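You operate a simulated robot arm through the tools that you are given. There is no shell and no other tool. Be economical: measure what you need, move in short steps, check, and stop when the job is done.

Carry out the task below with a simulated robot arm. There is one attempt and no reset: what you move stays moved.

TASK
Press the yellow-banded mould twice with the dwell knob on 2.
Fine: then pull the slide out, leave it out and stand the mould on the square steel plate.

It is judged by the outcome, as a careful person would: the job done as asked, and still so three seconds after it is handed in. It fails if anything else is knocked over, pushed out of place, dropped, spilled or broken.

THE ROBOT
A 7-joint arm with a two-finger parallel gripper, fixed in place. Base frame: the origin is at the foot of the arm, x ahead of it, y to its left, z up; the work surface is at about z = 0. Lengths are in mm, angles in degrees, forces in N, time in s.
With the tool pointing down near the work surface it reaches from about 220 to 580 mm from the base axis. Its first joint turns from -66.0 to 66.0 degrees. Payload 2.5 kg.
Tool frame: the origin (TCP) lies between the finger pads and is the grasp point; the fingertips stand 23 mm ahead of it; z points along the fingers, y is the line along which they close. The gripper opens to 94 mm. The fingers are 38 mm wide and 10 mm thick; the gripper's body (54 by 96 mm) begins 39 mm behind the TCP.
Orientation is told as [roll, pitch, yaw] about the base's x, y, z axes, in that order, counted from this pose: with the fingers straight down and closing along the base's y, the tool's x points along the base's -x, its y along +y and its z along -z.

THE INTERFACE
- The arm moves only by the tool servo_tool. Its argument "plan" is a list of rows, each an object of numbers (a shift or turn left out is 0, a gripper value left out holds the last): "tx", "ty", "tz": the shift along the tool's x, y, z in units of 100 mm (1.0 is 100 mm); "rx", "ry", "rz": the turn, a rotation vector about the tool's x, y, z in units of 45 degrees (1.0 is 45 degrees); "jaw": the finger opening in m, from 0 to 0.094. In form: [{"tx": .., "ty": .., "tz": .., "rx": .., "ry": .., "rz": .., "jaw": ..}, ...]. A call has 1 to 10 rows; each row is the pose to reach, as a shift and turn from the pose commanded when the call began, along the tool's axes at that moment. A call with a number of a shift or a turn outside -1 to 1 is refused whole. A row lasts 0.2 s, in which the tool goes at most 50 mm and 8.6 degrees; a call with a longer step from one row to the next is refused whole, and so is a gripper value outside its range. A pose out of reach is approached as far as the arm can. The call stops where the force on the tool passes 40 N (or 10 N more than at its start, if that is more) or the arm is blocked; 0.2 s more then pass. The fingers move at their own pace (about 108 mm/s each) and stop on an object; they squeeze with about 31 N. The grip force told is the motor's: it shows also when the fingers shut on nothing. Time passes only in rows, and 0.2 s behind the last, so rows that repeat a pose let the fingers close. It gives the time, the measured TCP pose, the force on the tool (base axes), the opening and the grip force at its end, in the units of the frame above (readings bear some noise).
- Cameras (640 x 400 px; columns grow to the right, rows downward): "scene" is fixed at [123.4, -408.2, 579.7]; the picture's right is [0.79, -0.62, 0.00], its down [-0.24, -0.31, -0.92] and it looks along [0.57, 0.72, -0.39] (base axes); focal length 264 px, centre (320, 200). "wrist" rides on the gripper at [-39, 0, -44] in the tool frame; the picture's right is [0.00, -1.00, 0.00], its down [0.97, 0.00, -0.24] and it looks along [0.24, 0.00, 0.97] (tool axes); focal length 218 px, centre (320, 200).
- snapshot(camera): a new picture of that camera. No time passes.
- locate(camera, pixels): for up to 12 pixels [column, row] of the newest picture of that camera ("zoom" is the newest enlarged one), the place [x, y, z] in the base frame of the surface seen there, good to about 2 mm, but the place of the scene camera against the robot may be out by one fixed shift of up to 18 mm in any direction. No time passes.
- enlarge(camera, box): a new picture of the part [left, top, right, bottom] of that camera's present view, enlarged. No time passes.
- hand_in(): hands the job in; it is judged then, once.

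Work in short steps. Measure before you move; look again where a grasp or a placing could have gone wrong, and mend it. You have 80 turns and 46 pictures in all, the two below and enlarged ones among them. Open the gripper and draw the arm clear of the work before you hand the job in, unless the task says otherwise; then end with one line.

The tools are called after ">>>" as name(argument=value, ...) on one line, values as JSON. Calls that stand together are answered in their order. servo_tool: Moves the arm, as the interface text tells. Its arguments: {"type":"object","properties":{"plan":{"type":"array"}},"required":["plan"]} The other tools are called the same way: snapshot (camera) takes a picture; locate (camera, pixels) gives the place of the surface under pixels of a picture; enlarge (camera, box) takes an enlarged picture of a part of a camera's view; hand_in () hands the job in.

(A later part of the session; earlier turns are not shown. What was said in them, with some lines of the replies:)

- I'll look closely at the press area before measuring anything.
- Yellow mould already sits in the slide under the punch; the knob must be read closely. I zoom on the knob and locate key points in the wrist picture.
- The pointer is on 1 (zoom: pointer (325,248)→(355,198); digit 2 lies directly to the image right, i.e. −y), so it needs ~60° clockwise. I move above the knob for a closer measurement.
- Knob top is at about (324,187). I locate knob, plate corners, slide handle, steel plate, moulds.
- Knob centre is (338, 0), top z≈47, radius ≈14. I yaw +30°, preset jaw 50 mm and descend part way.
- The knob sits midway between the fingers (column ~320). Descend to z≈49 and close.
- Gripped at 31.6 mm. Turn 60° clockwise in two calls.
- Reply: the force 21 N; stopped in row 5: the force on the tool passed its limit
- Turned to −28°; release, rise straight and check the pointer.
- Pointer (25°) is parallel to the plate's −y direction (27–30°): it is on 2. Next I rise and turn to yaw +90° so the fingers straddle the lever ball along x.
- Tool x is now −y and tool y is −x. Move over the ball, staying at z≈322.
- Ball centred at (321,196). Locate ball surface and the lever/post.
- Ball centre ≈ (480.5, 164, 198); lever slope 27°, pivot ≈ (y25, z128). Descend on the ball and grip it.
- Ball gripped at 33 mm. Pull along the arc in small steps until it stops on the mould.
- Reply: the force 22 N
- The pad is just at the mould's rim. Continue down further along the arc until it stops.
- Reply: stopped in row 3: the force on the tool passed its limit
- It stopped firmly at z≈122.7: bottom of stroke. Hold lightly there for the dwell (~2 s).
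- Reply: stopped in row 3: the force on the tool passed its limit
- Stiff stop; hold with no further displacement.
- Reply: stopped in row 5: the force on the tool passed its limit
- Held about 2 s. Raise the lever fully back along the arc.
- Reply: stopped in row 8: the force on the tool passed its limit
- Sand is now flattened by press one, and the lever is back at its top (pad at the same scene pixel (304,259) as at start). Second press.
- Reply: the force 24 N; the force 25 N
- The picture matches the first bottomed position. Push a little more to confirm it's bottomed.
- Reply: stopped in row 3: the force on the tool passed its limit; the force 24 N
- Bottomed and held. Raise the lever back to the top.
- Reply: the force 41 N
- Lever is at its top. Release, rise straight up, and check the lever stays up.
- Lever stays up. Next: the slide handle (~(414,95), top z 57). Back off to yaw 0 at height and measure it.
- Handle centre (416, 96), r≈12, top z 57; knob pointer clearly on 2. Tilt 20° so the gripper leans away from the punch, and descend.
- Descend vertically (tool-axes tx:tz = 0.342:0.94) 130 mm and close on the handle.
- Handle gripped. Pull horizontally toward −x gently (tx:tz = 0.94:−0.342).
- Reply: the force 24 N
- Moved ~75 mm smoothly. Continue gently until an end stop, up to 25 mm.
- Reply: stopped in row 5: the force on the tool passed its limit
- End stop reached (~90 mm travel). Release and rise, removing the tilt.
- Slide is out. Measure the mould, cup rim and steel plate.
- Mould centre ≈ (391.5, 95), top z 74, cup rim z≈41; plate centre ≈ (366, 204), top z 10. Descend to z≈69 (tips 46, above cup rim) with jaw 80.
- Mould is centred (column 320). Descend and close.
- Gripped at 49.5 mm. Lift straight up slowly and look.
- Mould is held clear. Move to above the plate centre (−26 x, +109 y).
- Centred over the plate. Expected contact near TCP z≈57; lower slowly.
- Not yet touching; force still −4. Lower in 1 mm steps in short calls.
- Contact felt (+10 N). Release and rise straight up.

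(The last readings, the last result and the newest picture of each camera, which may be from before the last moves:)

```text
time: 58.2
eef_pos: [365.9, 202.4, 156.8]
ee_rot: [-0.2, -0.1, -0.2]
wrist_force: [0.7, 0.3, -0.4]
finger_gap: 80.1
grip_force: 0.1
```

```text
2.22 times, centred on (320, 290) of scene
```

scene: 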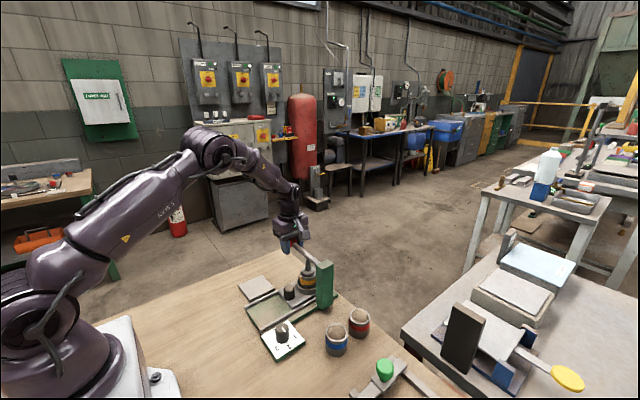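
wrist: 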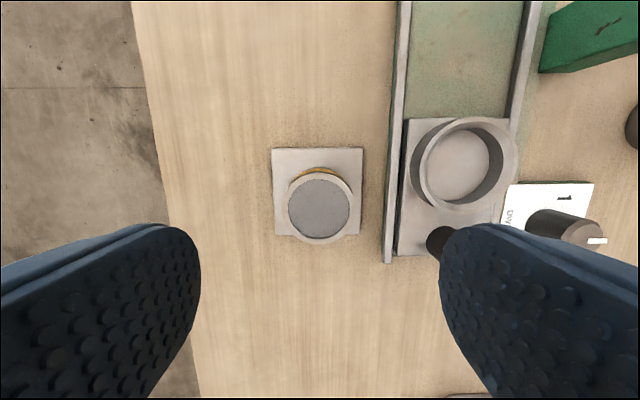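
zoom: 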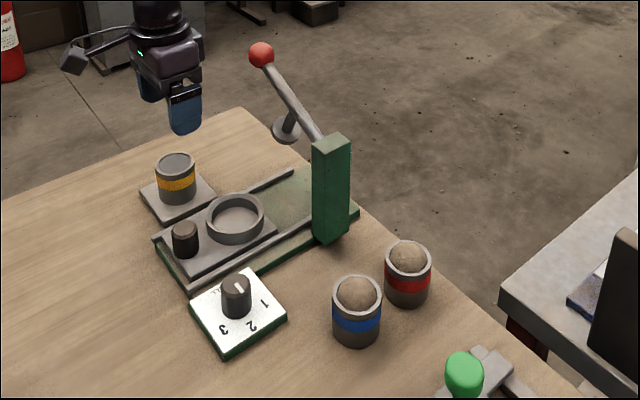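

The mould stands centred on the plate, the slide is out, the knob is on 2 and everything else is undisturbed. Draw the arm up and clear, then hand in.

>>> servo_tool(plan=[{"tz": -0.35}, {"tz": -0.7}, {"tz": -1.0}, {"tz": -1.0}])

>>> hand_in()

```text
time: 59.2
eef_pos: [363.7, 203.2, 254.0]
ee_rot: [-0.2, -0.2, -0.4]
wrist_force: [-0.2, -0.2, 0.2]
finger_gap: 80.3
grip_force: 0.0
```

```text
The job is handed in.
```

I turned the dwell knob to 2, pressed the yellow-banded mould twice, pulled the slide out to its stop and left it there, then stood the mould on the square steel plate, opened the gripper, drew the arm clear and handed the job in.
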